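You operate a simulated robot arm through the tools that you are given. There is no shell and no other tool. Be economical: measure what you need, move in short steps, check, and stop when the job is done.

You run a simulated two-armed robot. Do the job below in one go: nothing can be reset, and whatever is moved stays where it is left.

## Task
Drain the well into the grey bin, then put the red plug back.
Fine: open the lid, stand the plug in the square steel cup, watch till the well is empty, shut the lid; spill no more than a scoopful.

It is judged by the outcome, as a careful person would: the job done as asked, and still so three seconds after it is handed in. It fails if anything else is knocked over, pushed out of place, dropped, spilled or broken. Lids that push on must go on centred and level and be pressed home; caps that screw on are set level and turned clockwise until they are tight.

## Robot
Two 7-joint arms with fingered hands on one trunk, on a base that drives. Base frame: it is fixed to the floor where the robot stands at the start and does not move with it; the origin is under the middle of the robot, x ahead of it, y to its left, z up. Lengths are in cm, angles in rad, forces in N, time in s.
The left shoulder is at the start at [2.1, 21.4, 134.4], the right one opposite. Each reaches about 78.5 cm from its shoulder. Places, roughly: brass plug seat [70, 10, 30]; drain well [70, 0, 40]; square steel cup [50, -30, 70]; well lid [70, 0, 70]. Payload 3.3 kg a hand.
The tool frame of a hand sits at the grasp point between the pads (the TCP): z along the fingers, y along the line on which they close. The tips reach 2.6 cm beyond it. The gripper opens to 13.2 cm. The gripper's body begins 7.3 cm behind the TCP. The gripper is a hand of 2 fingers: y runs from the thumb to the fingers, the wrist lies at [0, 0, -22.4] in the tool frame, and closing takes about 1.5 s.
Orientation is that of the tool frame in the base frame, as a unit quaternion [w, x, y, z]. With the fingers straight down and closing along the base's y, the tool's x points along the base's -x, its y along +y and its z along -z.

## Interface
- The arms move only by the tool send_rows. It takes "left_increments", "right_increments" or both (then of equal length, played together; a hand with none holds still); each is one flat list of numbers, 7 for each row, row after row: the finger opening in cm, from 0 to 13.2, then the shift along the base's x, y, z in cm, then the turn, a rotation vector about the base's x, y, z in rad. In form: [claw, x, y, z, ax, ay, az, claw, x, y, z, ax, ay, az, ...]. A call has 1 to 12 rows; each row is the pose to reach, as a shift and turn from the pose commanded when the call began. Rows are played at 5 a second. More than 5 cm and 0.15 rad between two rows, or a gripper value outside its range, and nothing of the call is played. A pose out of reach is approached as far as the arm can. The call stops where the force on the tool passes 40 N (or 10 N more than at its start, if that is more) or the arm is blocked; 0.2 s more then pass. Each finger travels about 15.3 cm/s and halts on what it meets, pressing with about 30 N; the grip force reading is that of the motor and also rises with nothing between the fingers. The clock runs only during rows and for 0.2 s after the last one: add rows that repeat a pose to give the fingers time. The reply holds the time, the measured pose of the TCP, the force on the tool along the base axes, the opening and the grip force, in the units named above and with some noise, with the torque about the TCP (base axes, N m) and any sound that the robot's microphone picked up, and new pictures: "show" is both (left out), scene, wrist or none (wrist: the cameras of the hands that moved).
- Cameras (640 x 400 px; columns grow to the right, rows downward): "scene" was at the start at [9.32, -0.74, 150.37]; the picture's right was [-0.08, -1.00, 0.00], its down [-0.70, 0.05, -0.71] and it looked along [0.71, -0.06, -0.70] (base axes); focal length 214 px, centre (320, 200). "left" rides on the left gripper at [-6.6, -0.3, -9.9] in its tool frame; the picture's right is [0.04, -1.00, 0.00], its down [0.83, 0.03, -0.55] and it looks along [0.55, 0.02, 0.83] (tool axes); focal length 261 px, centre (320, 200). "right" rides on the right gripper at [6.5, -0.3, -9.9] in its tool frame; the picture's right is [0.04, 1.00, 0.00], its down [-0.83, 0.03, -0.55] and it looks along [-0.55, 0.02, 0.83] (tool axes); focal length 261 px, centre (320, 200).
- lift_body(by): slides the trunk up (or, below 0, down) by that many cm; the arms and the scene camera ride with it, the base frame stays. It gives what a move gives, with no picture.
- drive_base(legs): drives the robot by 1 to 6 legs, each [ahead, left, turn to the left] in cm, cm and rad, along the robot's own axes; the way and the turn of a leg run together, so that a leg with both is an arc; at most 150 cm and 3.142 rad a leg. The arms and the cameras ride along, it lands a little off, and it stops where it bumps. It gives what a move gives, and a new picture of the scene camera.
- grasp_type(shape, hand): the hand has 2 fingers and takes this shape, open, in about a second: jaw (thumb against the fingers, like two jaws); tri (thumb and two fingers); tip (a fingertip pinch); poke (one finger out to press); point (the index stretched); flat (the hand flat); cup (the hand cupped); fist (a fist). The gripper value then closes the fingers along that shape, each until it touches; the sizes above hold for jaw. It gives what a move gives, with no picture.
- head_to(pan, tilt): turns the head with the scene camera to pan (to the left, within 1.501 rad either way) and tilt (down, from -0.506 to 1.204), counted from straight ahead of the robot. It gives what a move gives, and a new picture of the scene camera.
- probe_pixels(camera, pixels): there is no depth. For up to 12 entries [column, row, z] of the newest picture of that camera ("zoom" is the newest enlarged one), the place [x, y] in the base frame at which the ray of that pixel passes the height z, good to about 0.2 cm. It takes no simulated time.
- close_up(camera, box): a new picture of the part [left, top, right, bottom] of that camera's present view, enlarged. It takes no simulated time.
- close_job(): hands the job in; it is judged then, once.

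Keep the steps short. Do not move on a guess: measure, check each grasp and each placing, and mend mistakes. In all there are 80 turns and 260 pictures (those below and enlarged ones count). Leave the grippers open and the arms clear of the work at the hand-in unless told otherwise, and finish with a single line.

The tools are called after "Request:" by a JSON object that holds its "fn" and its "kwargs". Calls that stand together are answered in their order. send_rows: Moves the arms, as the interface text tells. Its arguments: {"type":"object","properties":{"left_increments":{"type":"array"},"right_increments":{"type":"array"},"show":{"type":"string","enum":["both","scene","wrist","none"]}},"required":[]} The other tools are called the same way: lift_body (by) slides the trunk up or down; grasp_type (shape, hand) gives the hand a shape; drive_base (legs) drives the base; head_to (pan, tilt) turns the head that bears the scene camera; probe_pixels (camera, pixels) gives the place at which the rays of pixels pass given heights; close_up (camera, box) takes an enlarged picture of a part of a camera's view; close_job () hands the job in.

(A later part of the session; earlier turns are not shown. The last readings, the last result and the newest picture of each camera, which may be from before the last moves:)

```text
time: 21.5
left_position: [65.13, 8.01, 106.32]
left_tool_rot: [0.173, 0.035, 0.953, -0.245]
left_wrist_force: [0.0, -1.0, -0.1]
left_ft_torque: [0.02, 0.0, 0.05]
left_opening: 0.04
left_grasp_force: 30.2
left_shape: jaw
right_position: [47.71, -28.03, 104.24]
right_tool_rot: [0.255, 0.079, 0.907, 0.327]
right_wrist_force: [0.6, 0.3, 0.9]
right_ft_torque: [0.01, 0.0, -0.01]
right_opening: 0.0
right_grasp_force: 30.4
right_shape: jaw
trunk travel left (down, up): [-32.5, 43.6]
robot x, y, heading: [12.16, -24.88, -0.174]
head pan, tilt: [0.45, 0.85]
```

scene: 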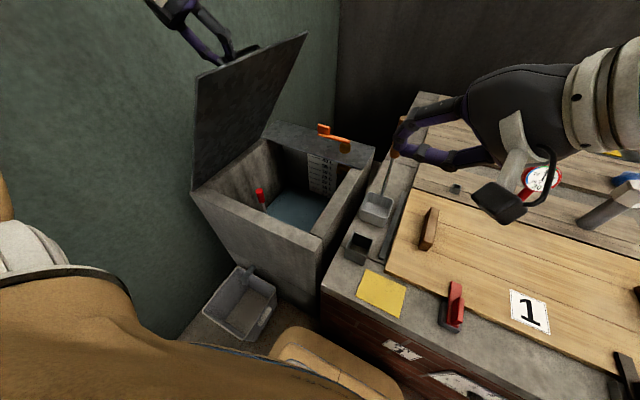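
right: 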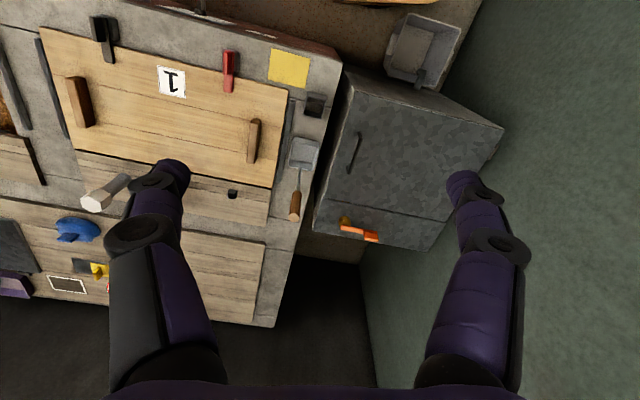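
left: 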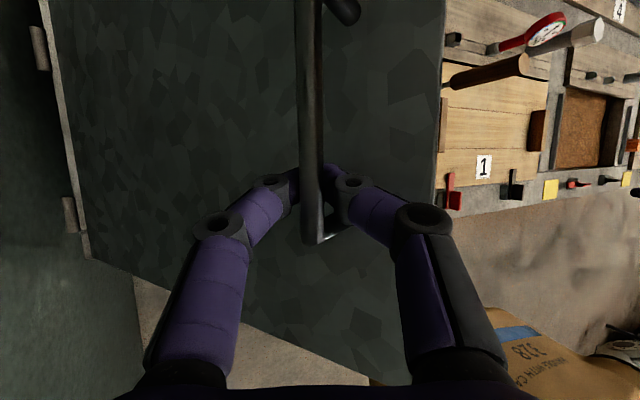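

Clear so far. Second half.

Request:
{"fn": "send_rows", "kwargs": {"right_increments": [0, 0, 4.5, -0.6, 0.104, -0.097, 0, 0, 0, 9, -1.2, 0.208, -0.194, 0, 0, 0, 13.5, -1.8, 0.312, -0.291, 0, 0, 0, 18, -2.4, 0.416, -0.388, 0, 0, 0, 22.5, -3, 0.52, -0.485, 0], "show": "both"}}

```text
time: 22.7
left_position: [65.05, 8.15, 106.43]
left_tool_rot: [0.173, 0.035, 0.953, -0.245]
left_wrist_force: [-0.8, 0.4, -0.5]
left_ft_torque: [0.01, 0.03, -0.04]
left_opening: 0.01
left_grasp_force: 30.4
left_shape: jaw
right_position: [47.69, -5.63, 101.06]
right_tool_rot: [0.436, 0.059, 0.709, 0.551]
right_wrist_force: [-0.7, 0.8, 1.1]
right_ft_torque: [-0.05, 0.07, 0.01]
right_opening: 0.0
right_grasp_force: 29.6
right_shape: jaw
trunk travel left (down, up): [-32.5, 43.6]
robot x, y, heading: [11.81, -24.53, -0.168]
head pan, tilt: [0.45, 0.85]
```

scene: 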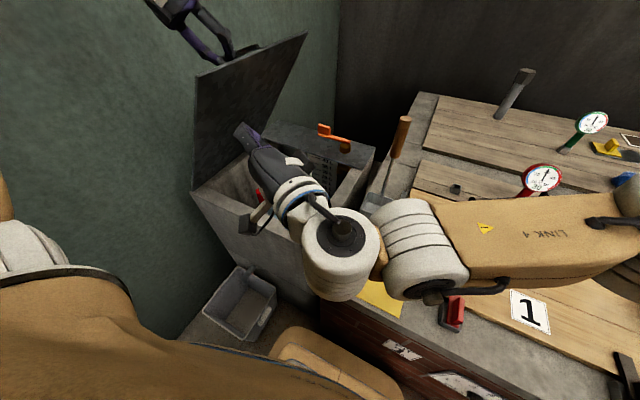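
right: 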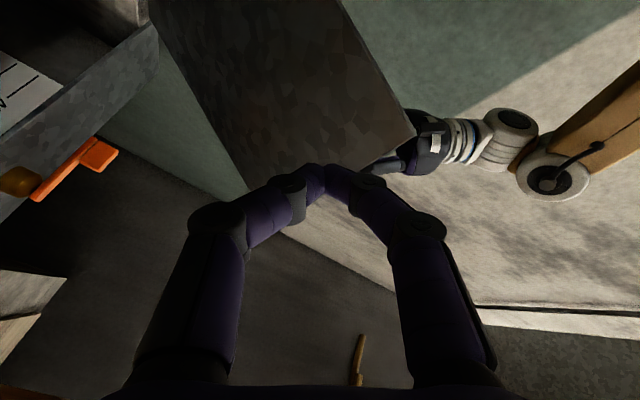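

Hand points at the underside. Advance along (0.68,0.73) 13 cm, contact expected near 15.

Request:
{"fn": "send_rows", "kwargs": {"right_increments": [0, 2.7, 2.9, 0, 0, 0, 0, 0, 5.4, 5.8, 0, 0, 0, 0, 0, 7.8, 8.3, 0, 0, 0, 0, 0, 8.8, 9.5, 0, 0, 0, 0], "show": "both"}}

```text
time: 23.9
left_position: [65.04, 8.08, 106.31]
left_tool_rot: [0.172, 0.036, 0.953, -0.245]
left_wrist_force: [0.3, -1.0, 0.6]
left_ft_torque: [-0.05, -0.02, -0.01]
left_opening: 0.01
left_grasp_force: 30.3
left_shape: jaw
right_position: [60.23, -3.5, 99.52]
right_tool_rot: [0.451, 0.085, 0.714, 0.529]
right_wrist_force: [0.2, 0.0, -0.9]
right_ft_torque: [0.0, -0.04, 0.02]
right_opening: 0.02
right_grasp_force: 30.0
right_shape: jaw
right hand out of reach, approached as far as the arm can: row 3, 4
trunk travel left (down, up): [-32.5, 43.6]
robot x, y, heading: [11.51, -24.44, -0.176]
head pan, tilt: [0.45, 0.85]
stopped in row 4 (right hand): the arm was blocked; the commanded pose is now the measured one
```

scene: 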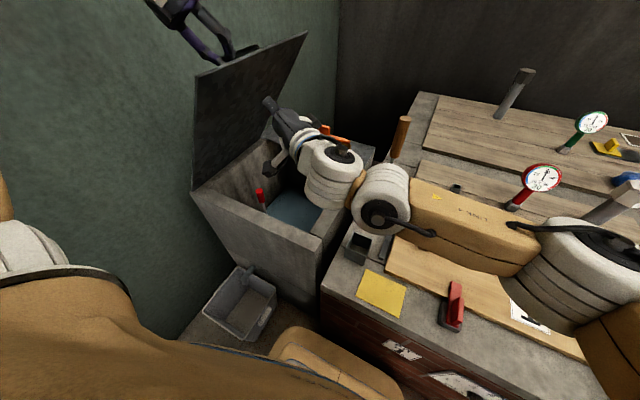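
right: 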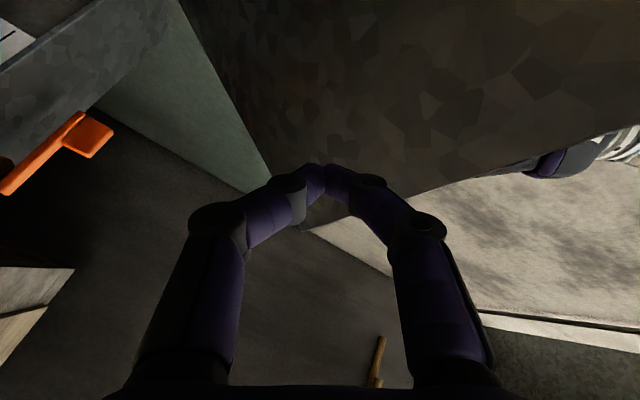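

The right arm cannot reach further. Instead I lower the right hand 3 cm, and bring the lid down with the left onto it (about 40°).

Request:
{"fn": "send_rows", "kwargs": {"right_increments": [0, 0, 0, -3, 0, 0, 0], "show": "none"}}

Request:
{"fn": "send_rows", "kwargs": {"left_increments": [0, -0.64, -3.65, -2.43, 0.051, -0.009, 0, 0, -1.23, -7.04, -5.23, 0.103, -0.018, 0], "show": "both"}}

```text
time: 24.3
left_position: [65.07, 8.1, 106.45]
left_tool_rot: [0.173, 0.035, 0.953, -0.245]
left_wrist_force: [-0.4, -0.4, -0.4]
left_ft_torque: [0.0, -0.01, 0.0]
left_opening: 0.0
left_grasp_force: 29.6
left_shape: jaw
right_position: [60.81, -4.22, 96.7]
right_tool_rot: [0.456, 0.086, 0.712, 0.527]
right_wrist_force: [-0.3, -0.3, 0.5]
right_ft_torque: [0.02, 0.01, -0.01]
right_opening: 0.03
right_grasp_force: 30.1
right_shape: jaw
trunk travel left (down, up): [-32.5, 43.6]
robot x, y, heading: [11.83, -24.78, -0.176]
head pan, tilt: [0.45, 0.85]
```

```text
time: 24.9
left_position: [63.89, 1.17, 101.12]
left_tool_rot: [0.18, 0.047, 0.963, -0.195]
left_wrist_force: [-1.1, -1.3, -0.1]
left_ft_torque: [0.04, 0.01, 0.01]
left_opening: 0.0
left_grasp_force: 29.6
left_shape: jaw
right_position: [61.0, -4.17, 96.27]
right_tool_rot: [0.455, 0.085, 0.714, 0.526]
right_wrist_force: [0.5, 0.3, -0.9]
right_ft_torque: [0.06, 0.0, -0.02]
right_opening: 0.0
right_grasp_force: 29.5
right_shape: jaw
trunk travel left (down, up): [-32.5, 43.6]
robot x, y, heading: [11.91, -24.5, -0.172]
head pan, tilt: [0.45, 0.85]
```

scene: 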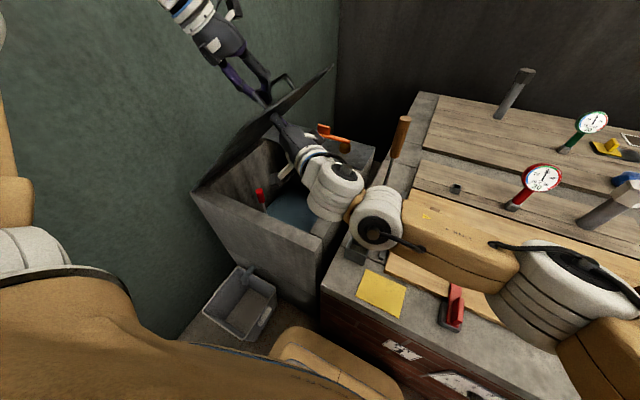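
left: 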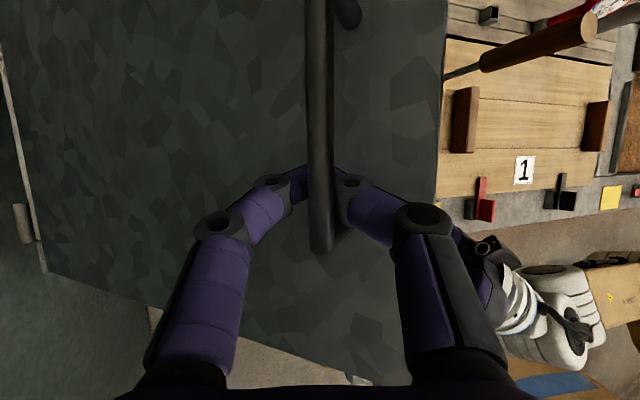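

Request:
{"fn": "send_rows", "kwargs": {"left_increments": [0, -0.19, -1.08, -1, 0.017, -0.003, 0, 0, -0.37, -2.13, -2.0, 0.034, -0.006, 0], "show": "none"}}

Request:
{"fn": "close_up", "kwargs": {"camera": "scene", "box": [180, 40, 400, 200]}}

Request:
{"fn": "close_up", "kwargs": {"camera": "right", "box": [0, 0, 640, 400]}}

```text
time: 25.5
left_position: [63.52, -1.07, 99.34]
left_tool_rot: [0.186, 0.048, 0.965, -0.178]
left_wrist_force: [9.4, 21.6, 27.7]
left_ft_torque: [0.45, -0.43, 0.2]
left_opening: 0.0
left_grasp_force: 29.6
left_shape: jaw
right_position: [60.8, -4.38, 95.9]
right_tool_rot: [0.455, 0.089, 0.717, 0.521]
right_wrist_force: [-11.3, -27.7, -20.5]
right_ft_torque: [0.48, -0.52, 0.2]
right_opening: 0.0
right_grasp_force: 29.9
right_shape: jaw
trunk travel left (down, up): [-32.5, 43.6]
robot x, y, heading: [11.64, -24.64, -0.173]
head pan, tilt: [0.45, 0.85]
```

```text
2.50 times, centred on (290, 120) of scene
```

zoom: 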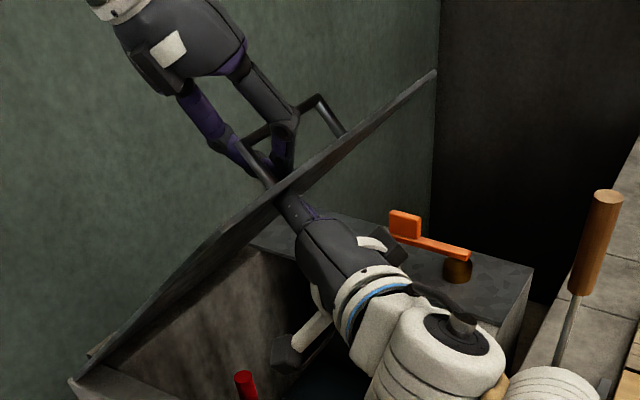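

```text
1.00 times, centred on (320, 200) of right
```

zoom: 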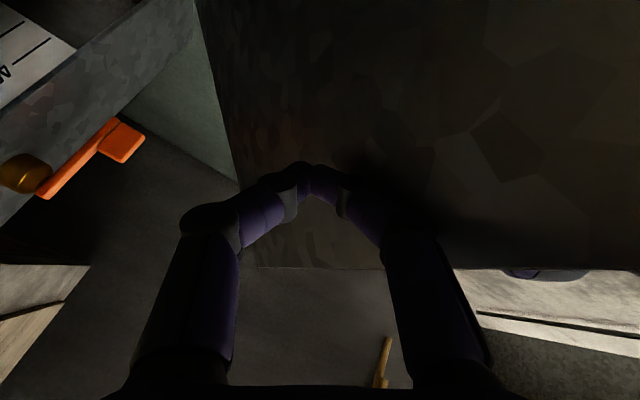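

Firm contact on both hands; the right hand holds the lid. Now release the handle: open and back the left hand out along its own axis.

Request:
{"fn": "send_rows", "kwargs": {"left_increments": [3, -0.1, 0.1, 0.3, 0, 0, 0, 4, -0.3, 0.36, 0.87, 0, 0, 0, 5, -0.7, 0.72, 1.73, 0, 0, 0, 6, -1.7, 1.8, 4.3, 0, 0, 0, 6, -3, 3.2, 7.8, 0, 0, 0], "show": "both"}}

```text
time: 26.7
left_position: [60.28, 2.12, 106.76]
left_tool_rot: [0.181, 0.051, 0.966, -0.179]
left_wrist_force: [0.5, -0.3, -0.8]
left_ft_torque: [0.0, -0.01, -0.05]
left_opening: 5.98
left_grasp_force: 0.0
left_shape: jaw
right_position: [60.95, -4.14, 96.08]
right_tool_rot: [0.454, 0.088, 0.715, 0.525]
right_wrist_force: [-2.1, -0.9, -1.1]
right_ft_torque: [0.0, -0.01, 0.02]
right_opening: 0.0
right_grasp_force: 30.3
right_shape: jaw
trunk travel left (down, up): [-32.5, 43.6]
robot x, y, heading: [12.12, -24.49, -0.173]
head pan, tilt: [0.45, 0.85]
```

scene: 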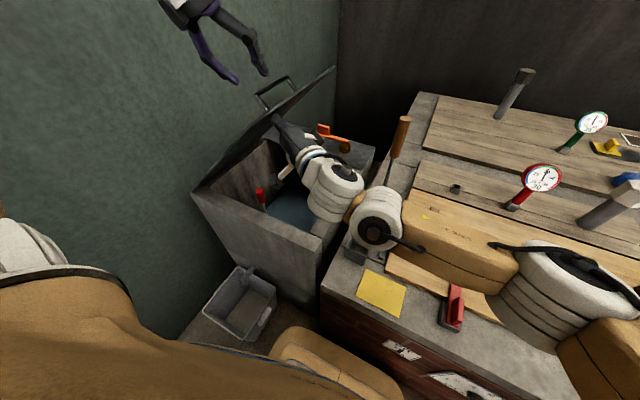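
left: 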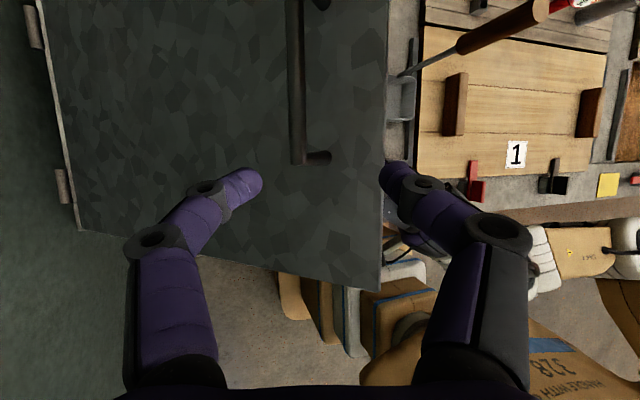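

Lid rests on the right hand. Now draw the left hand back off the front of the lid, tilting it to point 45° ahead and level sideways, fingers closed.

Request:
{"fn": "send_rows", "kwargs": {"left_increments": [6, -3.5, 1, 2, 0.071, -0.114, 0, 4, -7.5, 2, 2, 0.143, -0.228, 0, 2, -11.5, 3, 2, 0.214, -0.342, 0, 0, -15.5, 4, 1.5, 0.286, -0.456, 0, 0, -17, 4, 0, 0.286, -0.456, 0], "show": "both"}}

```text
time: 27.9
left_position: [51.54, -0.61, 105.85]
left_tool_rot: [0.385, 0.115, 0.915, -0.025]
left_wrist_force: [-0.3, -1.2, -0.4]
left_ft_torque: [0.02, -0.03, -0.05]
left_opening: 0.03
left_grasp_force: 30.2
left_shape: jaw
left hand out of reach, approached as far as the arm can: row 2, 3, 4, 5
right_position: [60.82, -4.17, 96.16]
right_tool_rot: [0.454, 0.088, 0.715, 0.524]
right_wrist_force: [-0.5, -0.7, -1.2]
right_ft_torque: [-0.02, 0.02, 0.0]
right_opening: 0.0
right_grasp_force: 30.3
right_shape: jaw
trunk travel left (down, up): [-32.5, 43.6]
robot x, y, heading: [11.81, -24.77, -0.174]
head pan, tilt: [0.45, 0.85]
```

scene: 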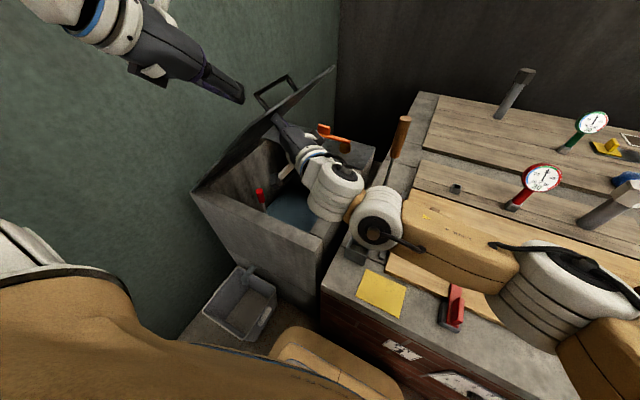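
left: 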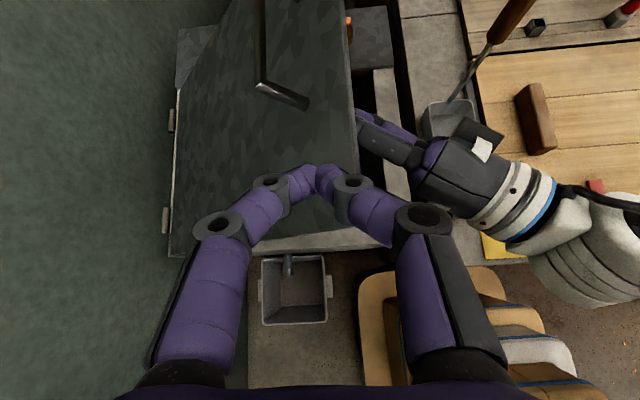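

The left arm is too folded near the body. The right fingertips can slide along the lid's underside, so I drive back 7 cm, which keeps the lid propped and gives the left arm room.

Request:
{"fn": "drive_base", "kwargs": {"legs": [[-7, 0, 0]]}}

Request:
{"fn": "close_up", "kwargs": {"camera": "left", "box": [0, 0, 640, 400]}}

```text
time: 28.9
left_position: [44.56, 0.45, 105.92]
left_tool_rot: [0.385, 0.114, 0.915, -0.025]
left_wrist_force: [0.4, 0.3, 1.0]
left_ft_torque: [-0.02, -0.02, 0.03]
left_opening: 0.0
left_grasp_force: 30.2
left_shape: jaw
right_position: [53.91, -2.95, 96.07]
right_tool_rot: [0.454, 0.089, 0.714, 0.525]
right_wrist_force: [-0.2, -0.7, -0.5]
right_ft_torque: [-0.01, -0.01, 0.0]
right_opening: 0.0
right_grasp_force: 30.3
right_shape: jaw
trunk travel left (down, up): [-32.5, 43.6]
robot x, y, heading: [4.8, -23.34, -0.176]
head pan, tilt: [0.45, 0.85]
```

scene: 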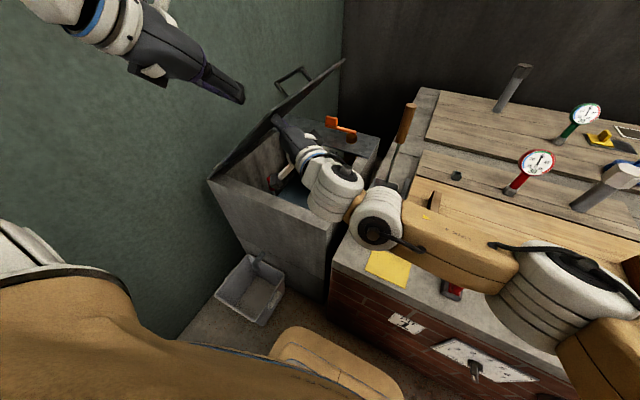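

```text
1.00 times, centred on (320, 200) of left
```

zoom: 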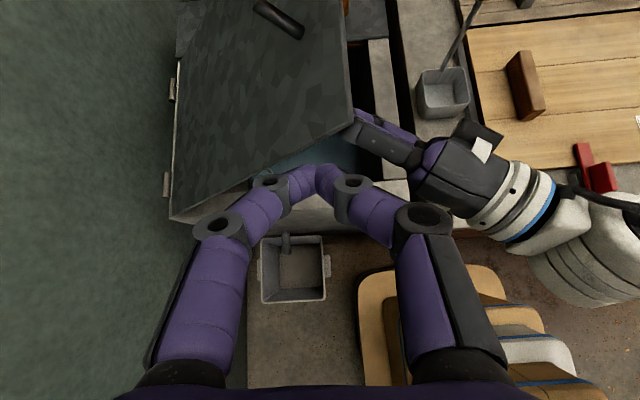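

Lid still propped. Now lower the left hand in front of the well to z≈80, tilt 0.5.

Request:
{"fn": "send_rows", "kwargs": {"left_increments": [0, 0, 3.5, -2, 0.025, 0.143, 0, 0, 1, 7, -5, 0.05, 0.286, 0, 0, 1, 8.5, -9, 0.05, 0.286, 0, 0, 1, 8.5, -13.5, 0.05, 0.286, 0, 0, 1, 8.5, -18, 0.05, 0.286, 0, 0, 1, 8.5, -22.5, 0.05, 0.286, 0, 0, 1, 8.5, -25.5, 0.05, 0.286, 0], "show": "both"}}

```text
time: 30.5
left_position: [45.67, 8.93, 80.29]
left_tool_rot: [0.246, 0.119, 0.962, -0.018]
left_wrist_force: [0.2, 0.4, -0.5]
left_ft_torque: [0.0, 0.03, -0.01]
left_opening: 0.0
left_grasp_force: 29.7
left_shape: jaw
left hand out of reach, approached as far as the arm can: row 1, 2, 3
right_position: [54.16, -3.25, 95.99]
right_tool_rot: [0.455, 0.089, 0.716, 0.522]
right_wrist_force: [-0.4, -1.2, -0.9]
right_ft_torque: [0.01, 0.01, 0.03]
right_opening: 0.0
right_grasp_force: 29.6
right_shape: jaw
trunk travel left (down, up): [-32.5, 43.6]
robot x, y, heading: [4.8, -23.23, -0.173]
head pan, tilt: [0.45, 0.85]
```

scene: 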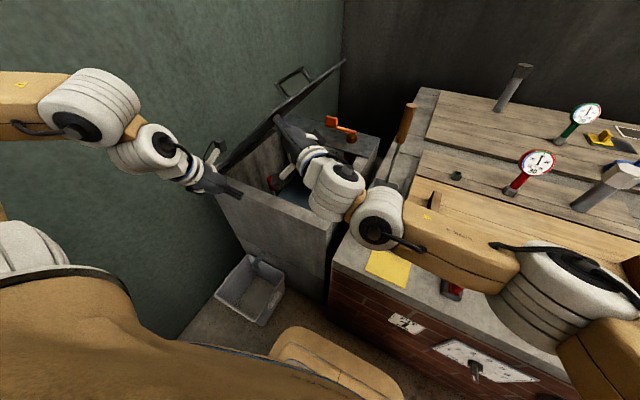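
left: 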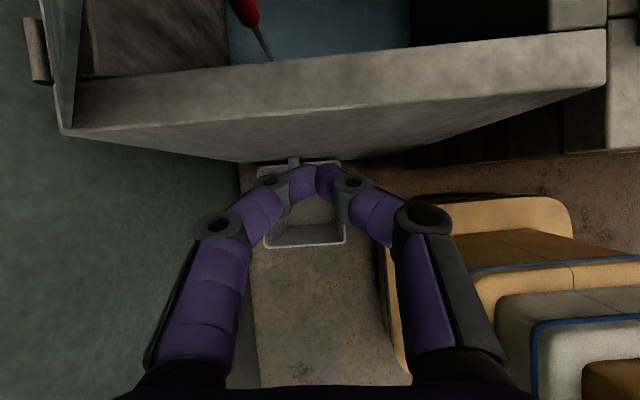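

Now slide sideways to under the lid's line, then forward beneath the lid's front edge.

Request:
{"fn": "send_rows", "kwargs": {"left_increments": [0, 0.3, -3, 0, 0, 0, 0, 0, 1, -5.6, 0, 0, 0, 0, 0, 4.5, -6.2, 0, 0, 0, 0, 0, 8, -6.9, 0, 0, 0, 0, 0, 11, -7.5, 0, 0, 0, 0], "show": "both"}}

```text
time: 31.7
left_position: [56.66, 1.56, 80.4]
left_tool_rot: [0.246, 0.12, 0.961, -0.018]
left_wrist_force: [-1.2, 0.4, -0.6]
left_ft_torque: [-0.01, -0.2, 0.01]
left_opening: 0.02
left_grasp_force: 30.1
left_shape: jaw
left hand out of reach, approached as far as the arm can: row 1
right_position: [54.02, -3.21, 95.99]
right_tool_rot: [0.455, 0.089, 0.715, 0.523]
right_wrist_force: [0.7, -0.3, -0.1]
right_ft_torque: [0.02, 0.0, 0.01]
right_opening: 0.0
right_grasp_force: 29.6
right_shape: jaw
trunk travel left (down, up): [-32.5, 43.6]
robot x, y, heading: [4.53, -23.15, -0.172]
head pan, tilt: [0.45, 0.85]
```

scene: 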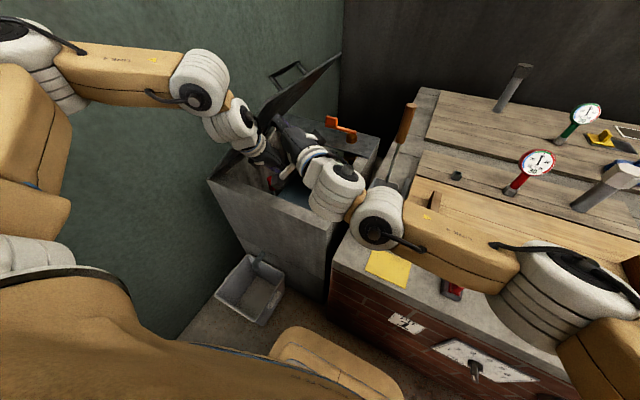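
left: 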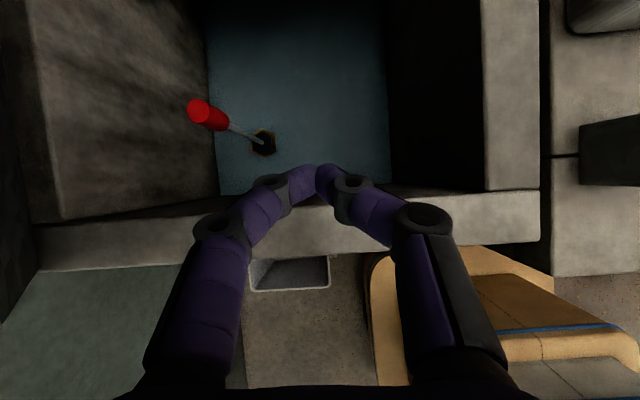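

Under the lid, and the plug (red grip, rod to a brass hex seat) is well seen. Now push sideways (+v) and up so that the lid swings to upright.

Request:
{"fn": "send_rows", "kwargs": {"left_increments": [0, 0.52, 2.95, 2, 0, 0, 0, 0, 1.03, 5.9, 4, 0, 0, 0, 0, 1.55, 8.87, 6, 0, 0, 0, 0, 2.06, 11.8, 8, 0, 0, 0, 0, 2.58, 14.8, 10, 0, 0, 0], "show": "both"}}

```text
time: 32.9
left_position: [59.18, 16.43, 90.58]
left_tool_rot: [0.247, 0.119, 0.962, -0.019]
left_wrist_force: [-0.9, 0.2, -0.8]
left_ft_torque: [0.02, -0.03, 0.01]
left_opening: 0.0
left_grasp_force: 30.0
left_shape: jaw
right_position: [54.14, -3.21, 96.02]
right_tool_rot: [0.455, 0.089, 0.716, 0.522]
right_wrist_force: [-0.3, 0.5, -0.9]
right_ft_torque: [0.02, 0.01, 0.01]
right_opening: 0.01
right_grasp_force: 29.9
right_shape: jaw
trunk travel left (down, up): [-32.5, 43.6]
robot x, y, heading: [4.37, -23.31, -0.173]
head pan, tilt: [0.45, 0.85]
```

scene: 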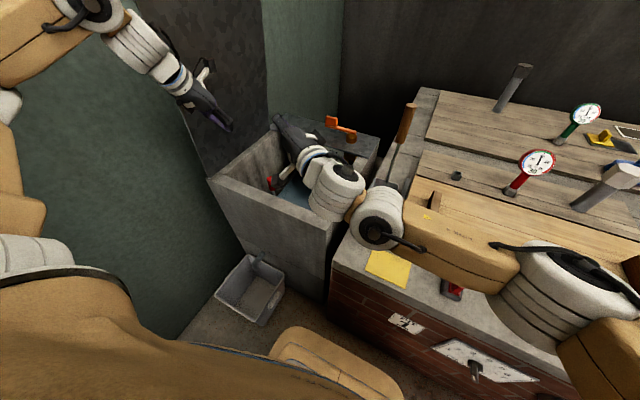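
left: 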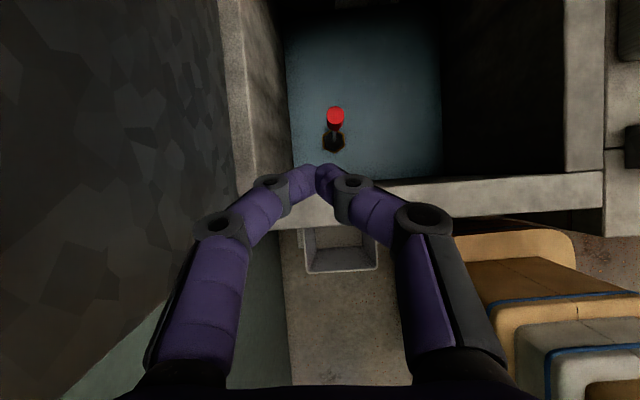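

Lid is nearly upright. Keep pushing sideways until it rests past upright.

Request:
{"fn": "send_rows", "kwargs": {"left_increments": [0, 0.52, 2.95, 0, 0, 0, 0, 0, 1.03, 5.9, 0, 0, 0, 0, 0, 1.55, 8.87, 0, 0, 0, 0, 0, 1.9, 10.8, 0, 0, 0, 0], "show": "both"}}

```text
time: 33.4
left_position: [59.48, 18.99, 90.55]
left_tool_rot: [0.246, 0.127, 0.961, -0.024]
left_wrist_force: [-10.4, -16.7, 0.7]
left_ft_torque: [1.6, -0.9, 1.15]
left_opening: 0.01
left_grasp_force: 30.1
left_shape: jaw
right_position: [54.11, -3.55, 96.05]
right_tool_rot: [0.456, 0.09, 0.715, 0.522]
right_wrist_force: [-0.3, -0.4, 0.2]
right_ft_torque: [0.01, 0.0, 0.0]
right_opening: 0.0
right_grasp_force: 30.2
right_shape: jaw
trunk travel left (down, up): [-32.5, 43.6]
robot x, y, heading: [4.88, -23.1, -0.17]
head pan, tilt: [0.45, 0.85]
stopped in row 2 (left hand): the force on the tool passed its limit (the readings are from after the stop); the commanded pose is now the measured one
```

scene: 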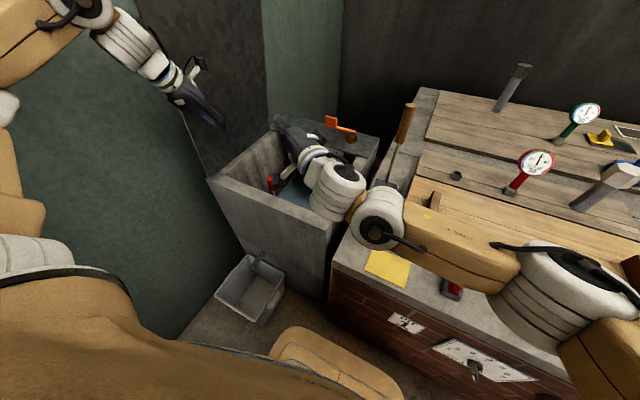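
left: 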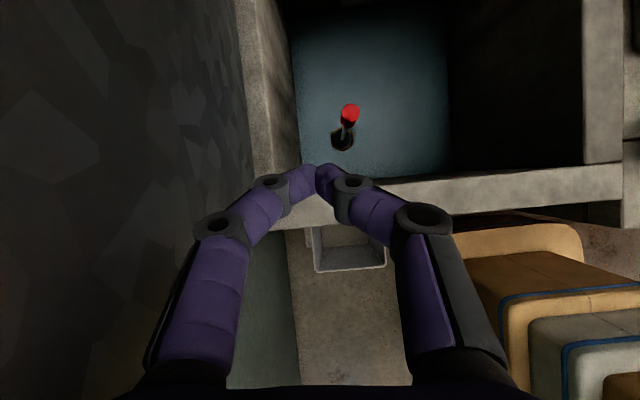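

Request:
{"fn": "probe_pixels", "kwargs": {"camera": "scene", "pixels": [[208, 178, 70], [172, 88, 85], [172, 88, 90], [172, 88, 95], [264, 40, 90], [264, 40, 100], [266, 127, 70], [140, 10, 105], [140, 10, 110]]}}

Request:
{"fn": "close_up", "kwargs": {"camera": "scene", "box": [110, 0, 350, 200]}}

```text
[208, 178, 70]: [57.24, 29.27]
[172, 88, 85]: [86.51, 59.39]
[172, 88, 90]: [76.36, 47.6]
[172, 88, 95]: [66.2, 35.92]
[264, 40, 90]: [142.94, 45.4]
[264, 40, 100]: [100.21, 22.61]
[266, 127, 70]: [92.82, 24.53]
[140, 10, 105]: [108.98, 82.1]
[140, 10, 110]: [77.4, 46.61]
```

```text
2.00 times, centred on (230, 100) of scene
```

zoom: 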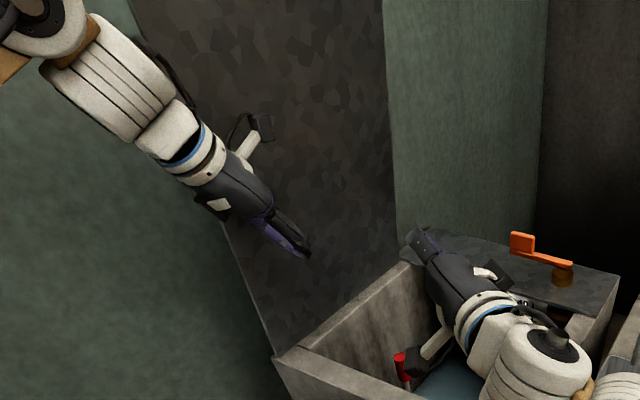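

Request:
{"fn": "probe_pixels", "kwargs": {"camera": "zoom", "pixels": [[224, 228, 85], [224, 228, 90], [250, 292, 75], [250, 292, 80], [130, 2, 105], [130, 2, 110], [383, 5, 100], [383, 5, 110], [275, 355, 70], [383, 5, 114]]}}

Request:
{"fn": "head_to", "kwargs": {"pan": 0.5, "tilt": 0.3}}

```text
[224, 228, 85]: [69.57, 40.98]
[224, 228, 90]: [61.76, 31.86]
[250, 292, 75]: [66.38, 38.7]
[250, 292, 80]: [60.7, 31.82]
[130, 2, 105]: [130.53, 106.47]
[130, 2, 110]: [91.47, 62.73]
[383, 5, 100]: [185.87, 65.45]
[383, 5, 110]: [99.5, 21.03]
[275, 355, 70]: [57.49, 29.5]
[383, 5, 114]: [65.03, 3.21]
```

```text
time: 34.4
left_position: [59.56, 18.97, 90.65]
left_tool_rot: [0.244, 0.127, 0.961, -0.022]
left_wrist_force: [-8.6, -18.4, -0.6]
left_ft_torque: [1.77, -0.81, 1.13]
left_opening: 0.01
left_grasp_force: 30.3
left_shape: jaw
right_position: [54.05, -3.36, 96.01]
right_tool_rot: [0.455, 0.09, 0.715, 0.524]
right_wrist_force: [0.2, -0.1, -0.1]
right_ft_torque: [0.04, -0.02, -0.02]
right_opening: 0.0
right_grasp_force: 30.2
right_shape: jaw
trunk travel left (down, up): [-32.5, 43.6]
robot x, y, heading: [4.83, -23.65, -0.176]
head pan, tilt: [0.499, 0.3]
```

scene: 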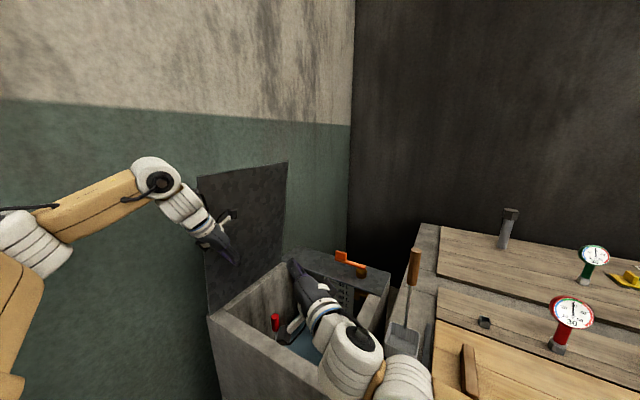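

The lid stands at about 80° and resists with ~20 N – likely its stop. I back the left hand off 3 cm to see whether the lid stays.

Request:
{"fn": "send_rows", "kwargs": {"left_increments": [0, -0.3, -1.5, 0, 0, 0, 0, 0, -0.52, -2.95, 0, 0, 0, 0, 0, -0.52, -2.95, 0, 0, 0, 0, 0, -0.52, -2.95, 0, 0, 0, 0], "show": "both"}}

```text
time: 35.4
left_position: [59.13, 16.05, 90.34]
left_tool_rot: [0.244, 0.127, 0.961, -0.024]
left_wrist_force: [0.7, -0.7, -0.8]
left_ft_torque: [-0.04, -0.02, 0.02]
left_opening: 0.0
left_grasp_force: 29.8
left_shape: jaw
right_position: [54.16, -3.18, 95.9]
right_tool_rot: [0.455, 0.089, 0.715, 0.523]
right_wrist_force: [0.5, 0.1, -0.6]
right_ft_torque: [0.0, -0.02, 0.0]
right_opening: 0.01
right_grasp_force: 30.2
right_shape: jaw
trunk travel left (down, up): [-32.5, 43.6]
robot x, y, heading: [4.9, -23.22, -0.173]
head pan, tilt: [0.499, 0.3]
```

scene: 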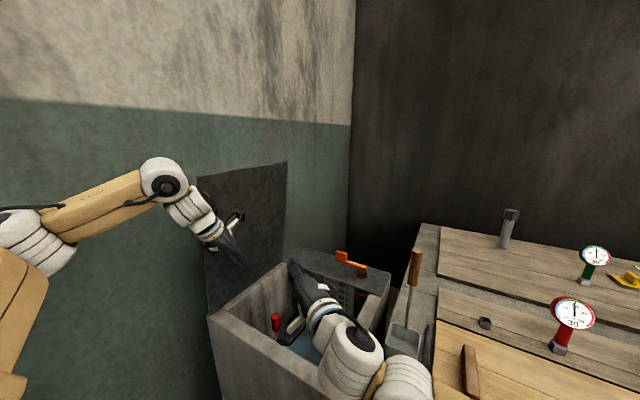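
left: 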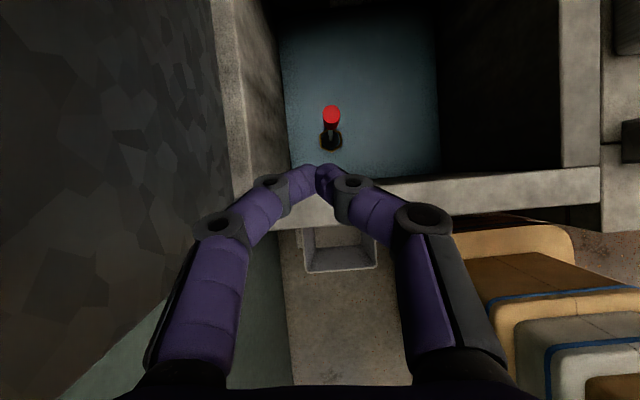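

The lid stays by itself (top edge unmoved at (197,177)–(287,162)). Now measure the plug's red grip from both cameras.

Request:
{"fn": "probe_pixels", "kwargs": {"camera": "left", "pixels": [[331, 111, 55], [331, 111, 60], [331, 111, 65], [331, 126, 50], [331, 126, 55], [329, 142, 30], [329, 142, 35]]}}

Request:
{"fn": "probe_pixels", "kwargs": {"camera": "scene", "pixels": [[275, 315, 55], [275, 315, 60], [275, 315, 65], [276, 331, 50], [276, 331, 55]]}}

Request:
{"fn": "close_up", "kwargs": {"camera": "left", "box": [260, 60, 420, 180]}}

Request:
{"fn": "close_up", "kwargs": {"camera": "scene", "box": [220, 270, 380, 370]}}

```text
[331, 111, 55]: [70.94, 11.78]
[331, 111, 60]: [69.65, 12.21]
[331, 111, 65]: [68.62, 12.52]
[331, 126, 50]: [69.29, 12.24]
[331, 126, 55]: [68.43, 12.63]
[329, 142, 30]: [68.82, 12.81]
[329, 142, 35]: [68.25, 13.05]
```

```text
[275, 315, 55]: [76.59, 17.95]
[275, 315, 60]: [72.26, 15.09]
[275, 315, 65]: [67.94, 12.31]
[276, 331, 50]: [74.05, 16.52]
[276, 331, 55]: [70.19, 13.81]
```

```text
3.33 times, centred on (340, 120) of left
```

zoom: 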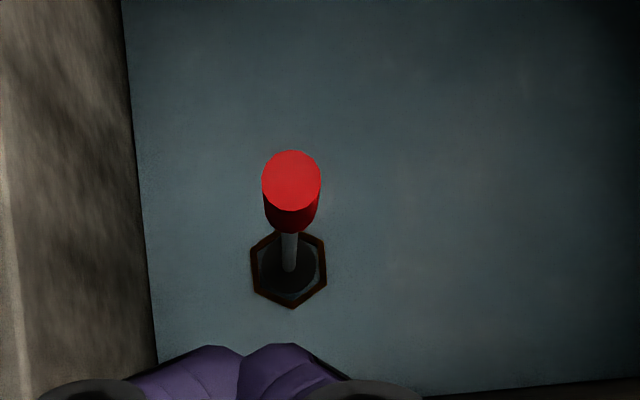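

```text
4.00 times, centred on (300, 320) of scene
```

zoom: 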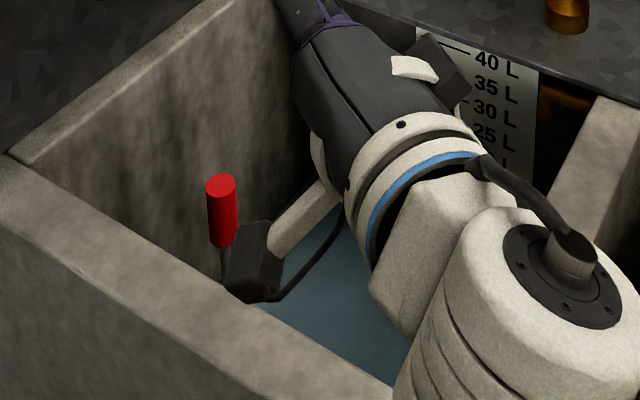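

Plug grip: red top at about (68.5,12.5,64), red from z 57 to 64, seat at z≈30. First the right hand withdraws to its old safe place.

Request:
{"fn": "send_rows", "kwargs": {"right_increments": [0, -2, -2, 3, 0, 0, 0, 0, -5, -5, 6, 0, 0, 0, 0, -6, -9.5, 8, -0.104, 0.097, 0, 0, -6, -14, 8, -0.208, 0.194, 0, 0, -6, -18.5, 8, -0.312, 0.291, 0, 0, -6, -23, 8, -0.416, 0.388, 0, 0, -6, -27.5, 8, -0.52, 0.485, 0, 0, -6, -32, 8, -0.624, 0.582, 0, 0, -6, -36.5, 8, -0.728, 0.679, 0, 0, -6, -41, 8, -0.832, 0.776, 0, 0, -6, -45.5, 8, -0.936, 0.873, 0, 0, -6, -50, 8, -1.04, 0.97, 0], "show": "scene"}}

Request:
{"fn": "send_rows", "kwargs": {"left_increments": [0, 0, -2, 3, 0, 0, 0, 3, 0, -3, 6, 0, 0, 0, 5, 0, -3, 6, 0, 0, 0], "show": "scene"}}

```text
refused: row 2 steps farther than a row can; nothing moved
```

```text
time: 36.1
left_position: [59.08, 13.21, 96.18]
left_tool_rot: [0.244, 0.127, 0.961, -0.024]
left_wrist_force: [-0.7, 1.1, -0.4]
left_ft_torque: [0.01, -0.02, -0.01]
left_opening: 4.98
left_grasp_force: 0.0
left_shape: jaw
right_position: [54.14, -3.35, 95.98]
right_tool_rot: [0.455, 0.089, 0.715, 0.523]
right_wrist_force: [-0.1, -0.1, 0.0]
right_ft_torque: [-0.04, 0.01, 0.01]
right_opening: 0.0
right_grasp_force: 30.2
right_shape: jaw
trunk travel left (down, up): [-32.5, 43.6]
robot x, y, heading: [4.68, -23.38, -0.174]
head pan, tilt: [0.499, 0.3]
```

scene: 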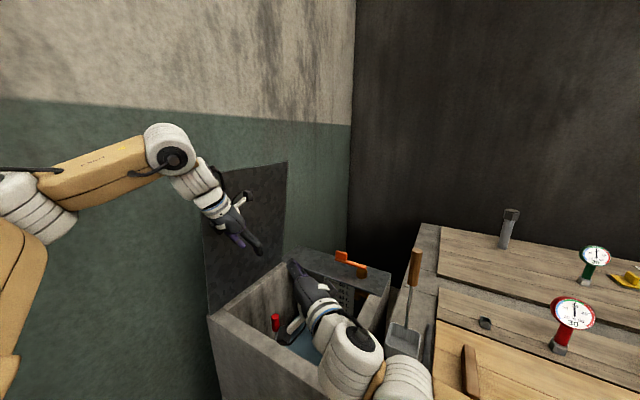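

Lid still up. Same right-hand withdrawal with shorter steps.

Request:
{"fn": "send_rows", "kwargs": {"right_increments": [0, -2, -2, 3, 0, 0, 0, 0, -4.2, -4.5, 6, 0, 0, 0, 0, -5.5, -8.7, 8, -0.104, 0.097, 0, 0, -6, -13, 8, -0.208, 0.194, 0, 0, -6, -17.5, 8, -0.312, 0.291, 0, 0, -6, -22, 8, -0.416, 0.388, 0, 0, -6, -26.5, 8, -0.52, 0.485, 0, 0, -6, -31, 8, -0.624, 0.582, 0, 0, -6, -35.5, 8, -0.728, 0.679, 0, 0, -6, -40, 8, -0.832, 0.776, 0, 0, -6, -44.5, 8, -0.936, 0.873, 0, 0, -6, -49, 8, -1.04, 0.97, 0], "show": "scene"}}

```text
time: 38.8
left_position: [59.26, 13.26, 96.16]
left_tool_rot: [0.244, 0.126, 0.961, -0.023]
left_wrist_force: [0.0, 0.0, -0.4]
left_ft_torque: [-0.03, 0.0, 0.02]
left_opening: 4.99
left_grasp_force: 0.0
left_shape: jaw
right_position: [48.19, -52.16, 104.21]
right_tool_rot: [0.07, 0.083, 0.994, 0.015]
right_wrist_force: [-0.7, 1.2, -0.3]
right_ft_torque: [-0.01, 0.0, 0.03]
right_opening: 0.0
right_grasp_force: 29.7
right_shape: jaw
right hand out of reach, approached as far as the arm can: row 4
trunk travel left (down, up): [-32.5, 43.6]
robot x, y, heading: [4.77, -23.52, -0.174]
head pan, tilt: [0.499, 0.3]
```

scene: 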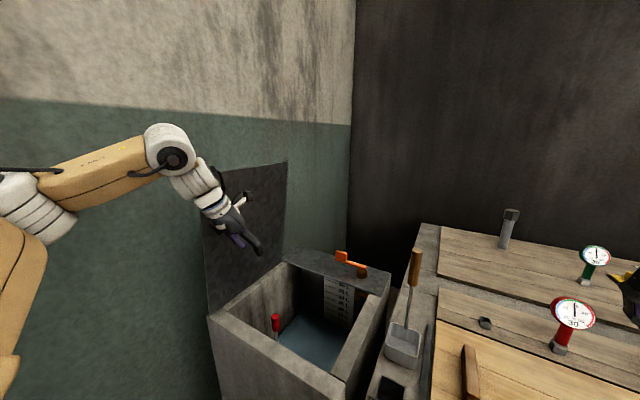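

Path clear. Move the right hand back a bit from the gauges, drive 7 cm ahead again, trunk down 8 cm.

Request:
{"fn": "send_rows", "kwargs": {"right_increments": [0, -4, -0.5, 2, 0, 0, 0, 0, -8, -1, 4, 0, 0, 0, 0, -11, -1, 6, 0, 0, 0], "show": "none"}}

Request:
{"fn": "drive_base", "kwargs": {"legs": [[7, 0, 0]]}}

Request:
{"fn": "lift_body", "kwargs": {"by": -8}}

Request:
{"fn": "head_to", "kwargs": {"pan": 0.45, "tilt": 0.75}}

Request:
{"fn": "close_up", "kwargs": {"camera": "left", "box": [0, 0, 640, 400]}}

```text
time: 39.5
left_position: [59.13, 13.28, 96.27]
left_tool_rot: [0.243, 0.126, 0.961, -0.023]
left_wrist_force: [0.5, 0.7, 0.3]
left_ft_torque: [-0.02, 0.0, 0.0]
left_opening: 4.95
left_grasp_force: 0.0
left_shape: jaw
right_position: [37.15, -53.3, 110.12]
right_tool_rot: [0.068, 0.083, 0.994, 0.016]
right_wrist_force: [-0.9, 0.6, -0.2]
right_ft_torque: [0.04, -0.02, 0.02]
right_opening: 0.0
right_grasp_force: 30.3
right_shape: jaw
trunk travel left (down, up): [-32.5, 43.6]
robot x, y, heading: [5.01, -23.39, -0.173]
head pan, tilt: [0.499, 0.3]
```

```text
time: 40.6
left_position: [66.12, 11.94, 96.35]
left_tool_rot: [0.244, 0.127, 0.961, -0.024]
left_wrist_force: [0.4, -0.9, -0.2]
left_ft_torque: [0.01, -0.03, -0.02]
left_opening: 5.0
left_grasp_force: 0.1
left_shape: jaw
right_position: [44.12, -54.51, 110.06]
right_tool_rot: [0.068, 0.083, 0.994, 0.015]
right_wrist_force: [0.1, 0.1, -0.3]
right_ft_torque: [-0.01, 0.0, 0.03]
right_opening: 0.0
right_grasp_force: 30.1
right_shape: jaw
trunk travel left (down, up): [-32.5, 43.6]
robot x, y, heading: [11.88, -24.64, -0.175]
head pan, tilt: [0.499, 0.3]
```

scene: 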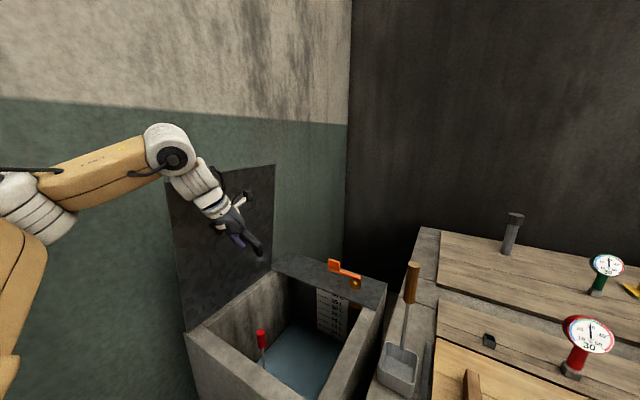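

```text
time: 41.7
left_position: [65.97, 11.94, 88.3]
left_tool_rot: [0.245, 0.127, 0.961, -0.023]
left_wrist_force: [-0.2, -0.3, -0.4]
left_ft_torque: [0.01, 0.0, -0.01]
left_opening: 4.96
left_grasp_force: 0.0
left_shape: jaw
right_position: [44.95, -54.6, 100.88]
right_tool_rot: [0.05, 0.083, 0.995, 0.017]
right_wrist_force: [0.3, 0.2, -0.6]
right_ft_torque: [-0.01, -0.01, 0.0]
right_opening: 0.01
right_grasp_force: 29.8
right_shape: jaw
trunk travel left (down, up): [-24.5, 51.6]
robot x, y, heading: [11.65, -25.06, -0.174]
head pan, tilt: [0.499, 0.3]
```

```text
time: 42.6
left_position: [66.0, 12.13, 88.29]
left_tool_rot: [0.244, 0.127, 0.961, -0.023]
left_wrist_force: [-0.3, 0.5, -0.5]
left_ft_torque: [0.01, 0.05, -0.01]
left_opening: 4.99
left_grasp_force: 0.0
left_shape: jaw
right_position: [45.02, -54.7, 100.78]
right_tool_rot: [0.05, 0.083, 0.995, 0.017]
right_wrist_force: [0.2, 0.7, -0.1]
right_ft_torque: [-0.01, -0.03, 0.0]
right_opening: 0.02
right_grasp_force: 29.8
right_shape: jaw
trunk travel left (down, up): [-24.5, 51.6]
robot x, y, heading: [11.72, -24.11, -0.175]
head pan, tilt: [0.45, 0.75]
```

scene: 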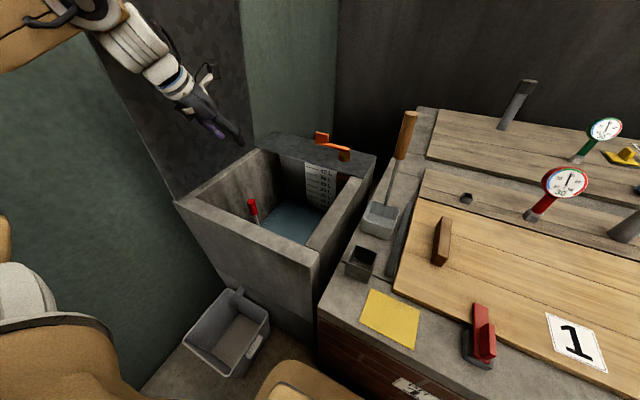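

```text
1.00 times, centred on (320, 200) of left
```

zoom: 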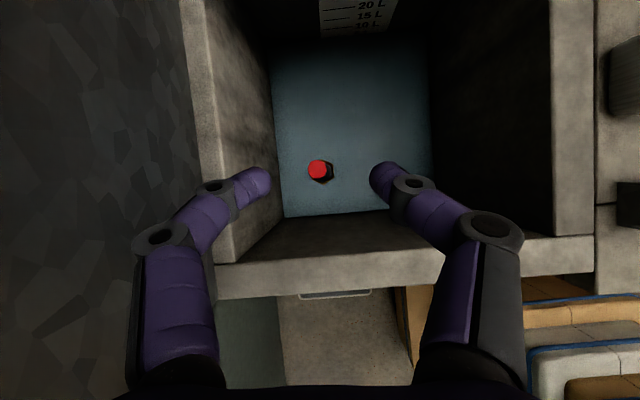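

Red grip at (317,169), close between the fingers. Measure in this view and scene.

Request:
{"fn": "probe_pixels", "kwargs": {"camera": "zoom", "pixels": [[317, 168, 62], [317, 168, 64], [317, 168, 66]]}}

Request:
{"fn": "probe_pixels", "kwargs": {"camera": "scene", "pixels": [[251, 202, 62], [251, 202, 64], [251, 202, 66], [256, 215, 57], [260, 224, 45]]}}

Request:
{"fn": "close_up", "kwargs": {"camera": "scene", "box": [220, 160, 380, 280]}}

```text
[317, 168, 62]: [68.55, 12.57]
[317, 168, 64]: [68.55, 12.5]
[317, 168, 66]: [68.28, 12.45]
```

```text
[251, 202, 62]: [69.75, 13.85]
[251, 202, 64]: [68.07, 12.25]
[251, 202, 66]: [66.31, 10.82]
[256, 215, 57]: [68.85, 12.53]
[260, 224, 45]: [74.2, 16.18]
```

```text
3.33 times, centred on (300, 220) of scene
```

zoom: 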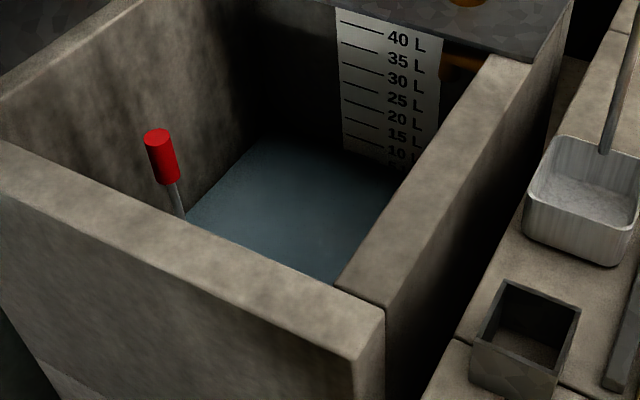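

Plug axis confirmed at (68.5,12.5), top 64. Go down straddling the grip, then close.

Request:
{"fn": "send_rows", "kwargs": {"left_increments": [6, 1.2, 0.2, -4, 0, 0, 0, 6, 2.5, 0.4, -8, 0, 0, 0, 6, 2.5, 0.4, -12.5, 0, 0, 0, 6, 2.5, 0.4, -17, 0, 0, 0, 6, 2.5, 0.4, -21.5, 0, 0, 0], "show": "both"}}

```text
time: 43.8
left_position: [68.44, 12.26, 66.66]
left_tool_rot: [0.244, 0.126, 0.961, -0.023]
left_wrist_force: [-0.2, -0.1, 0.1]
left_ft_torque: [0.01, -0.06, 0.01]
left_opening: 5.95
left_grasp_force: 0.1
left_shape: jaw
right_position: [45.18, -54.45, 100.85]
right_tool_rot: [0.051, 0.084, 0.995, 0.017]
right_wrist_force: [0.2, 0.6, 0.8]
right_ft_torque: [-0.02, -0.01, 0.0]
right_opening: 0.0
right_grasp_force: 30.1
right_shape: jaw
trunk travel left (down, up): [-24.5, 51.6]
robot x, y, heading: [11.94, -24.76, -0.176]
head pan, tilt: [0.45, 0.75]
```

scene: 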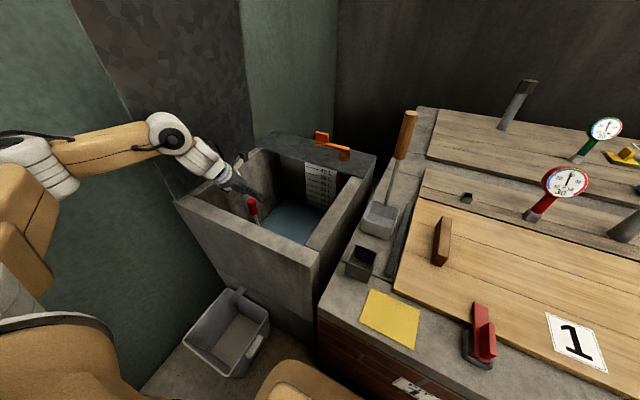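
left: 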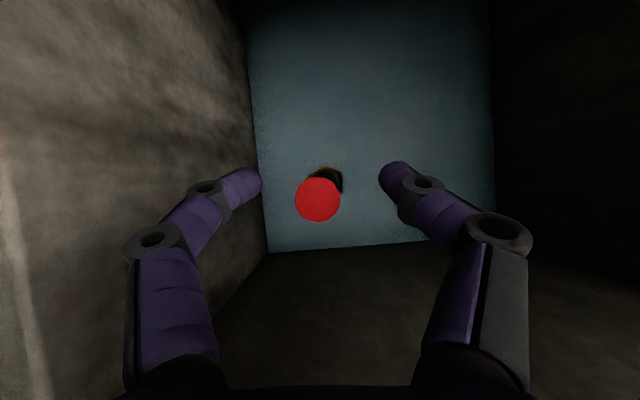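

Request:
{"fn": "send_rows", "kwargs": {"left_increments": [6, 0, 0.2, -3, 0, 0, 0, 6, 0.1, 0.2, -6, 0, 0, 0, 2, 0.1, 0.2, -6, 0, 0, 0, 0, 0.1, 0.2, -6, 0, 0, 0, 0, 0.1, 0.2, -6, 0, 0, 0, 0, 0.1, 0.2, -6, 0, 0, 0], "show": "both"}}

```text
time: 45.2
left_position: [68.61, 12.46, 60.81]
left_tool_rot: [0.244, 0.127, 0.961, -0.024]
left_wrist_force: [0.8, -0.7, 1.3]
left_ft_torque: [0.01, -0.01, -0.01]
left_opening: 0.36
left_grasp_force: 30.1
left_shape: jaw
right_position: [45.06, -54.57, 100.74]
right_tool_rot: [0.051, 0.083, 0.995, 0.017]
right_wrist_force: [0.1, -0.6, 0.7]
right_ft_torque: [0.01, -0.01, -0.01]
right_opening: 0.0
right_grasp_force: 29.8
right_shape: jaw
trunk travel left (down, up): [-24.5, 51.6]
robot x, y, heading: [11.37, -24.47, -0.173]
head pan, tilt: [0.45, 0.75]
```

scene: 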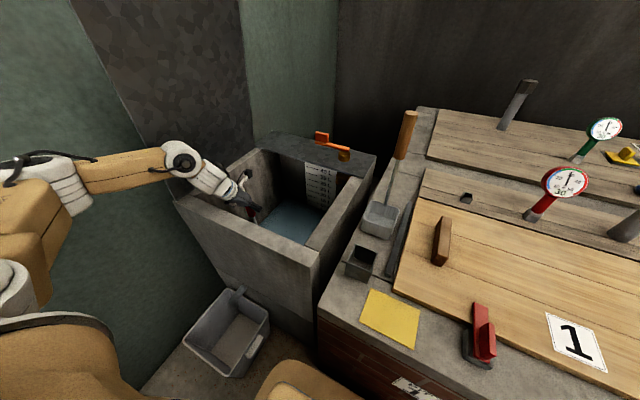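
left: 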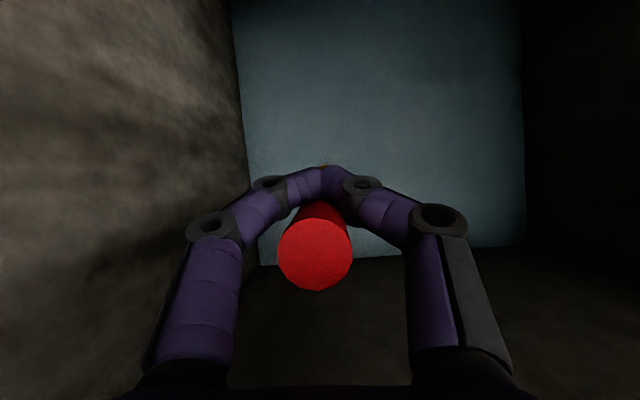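

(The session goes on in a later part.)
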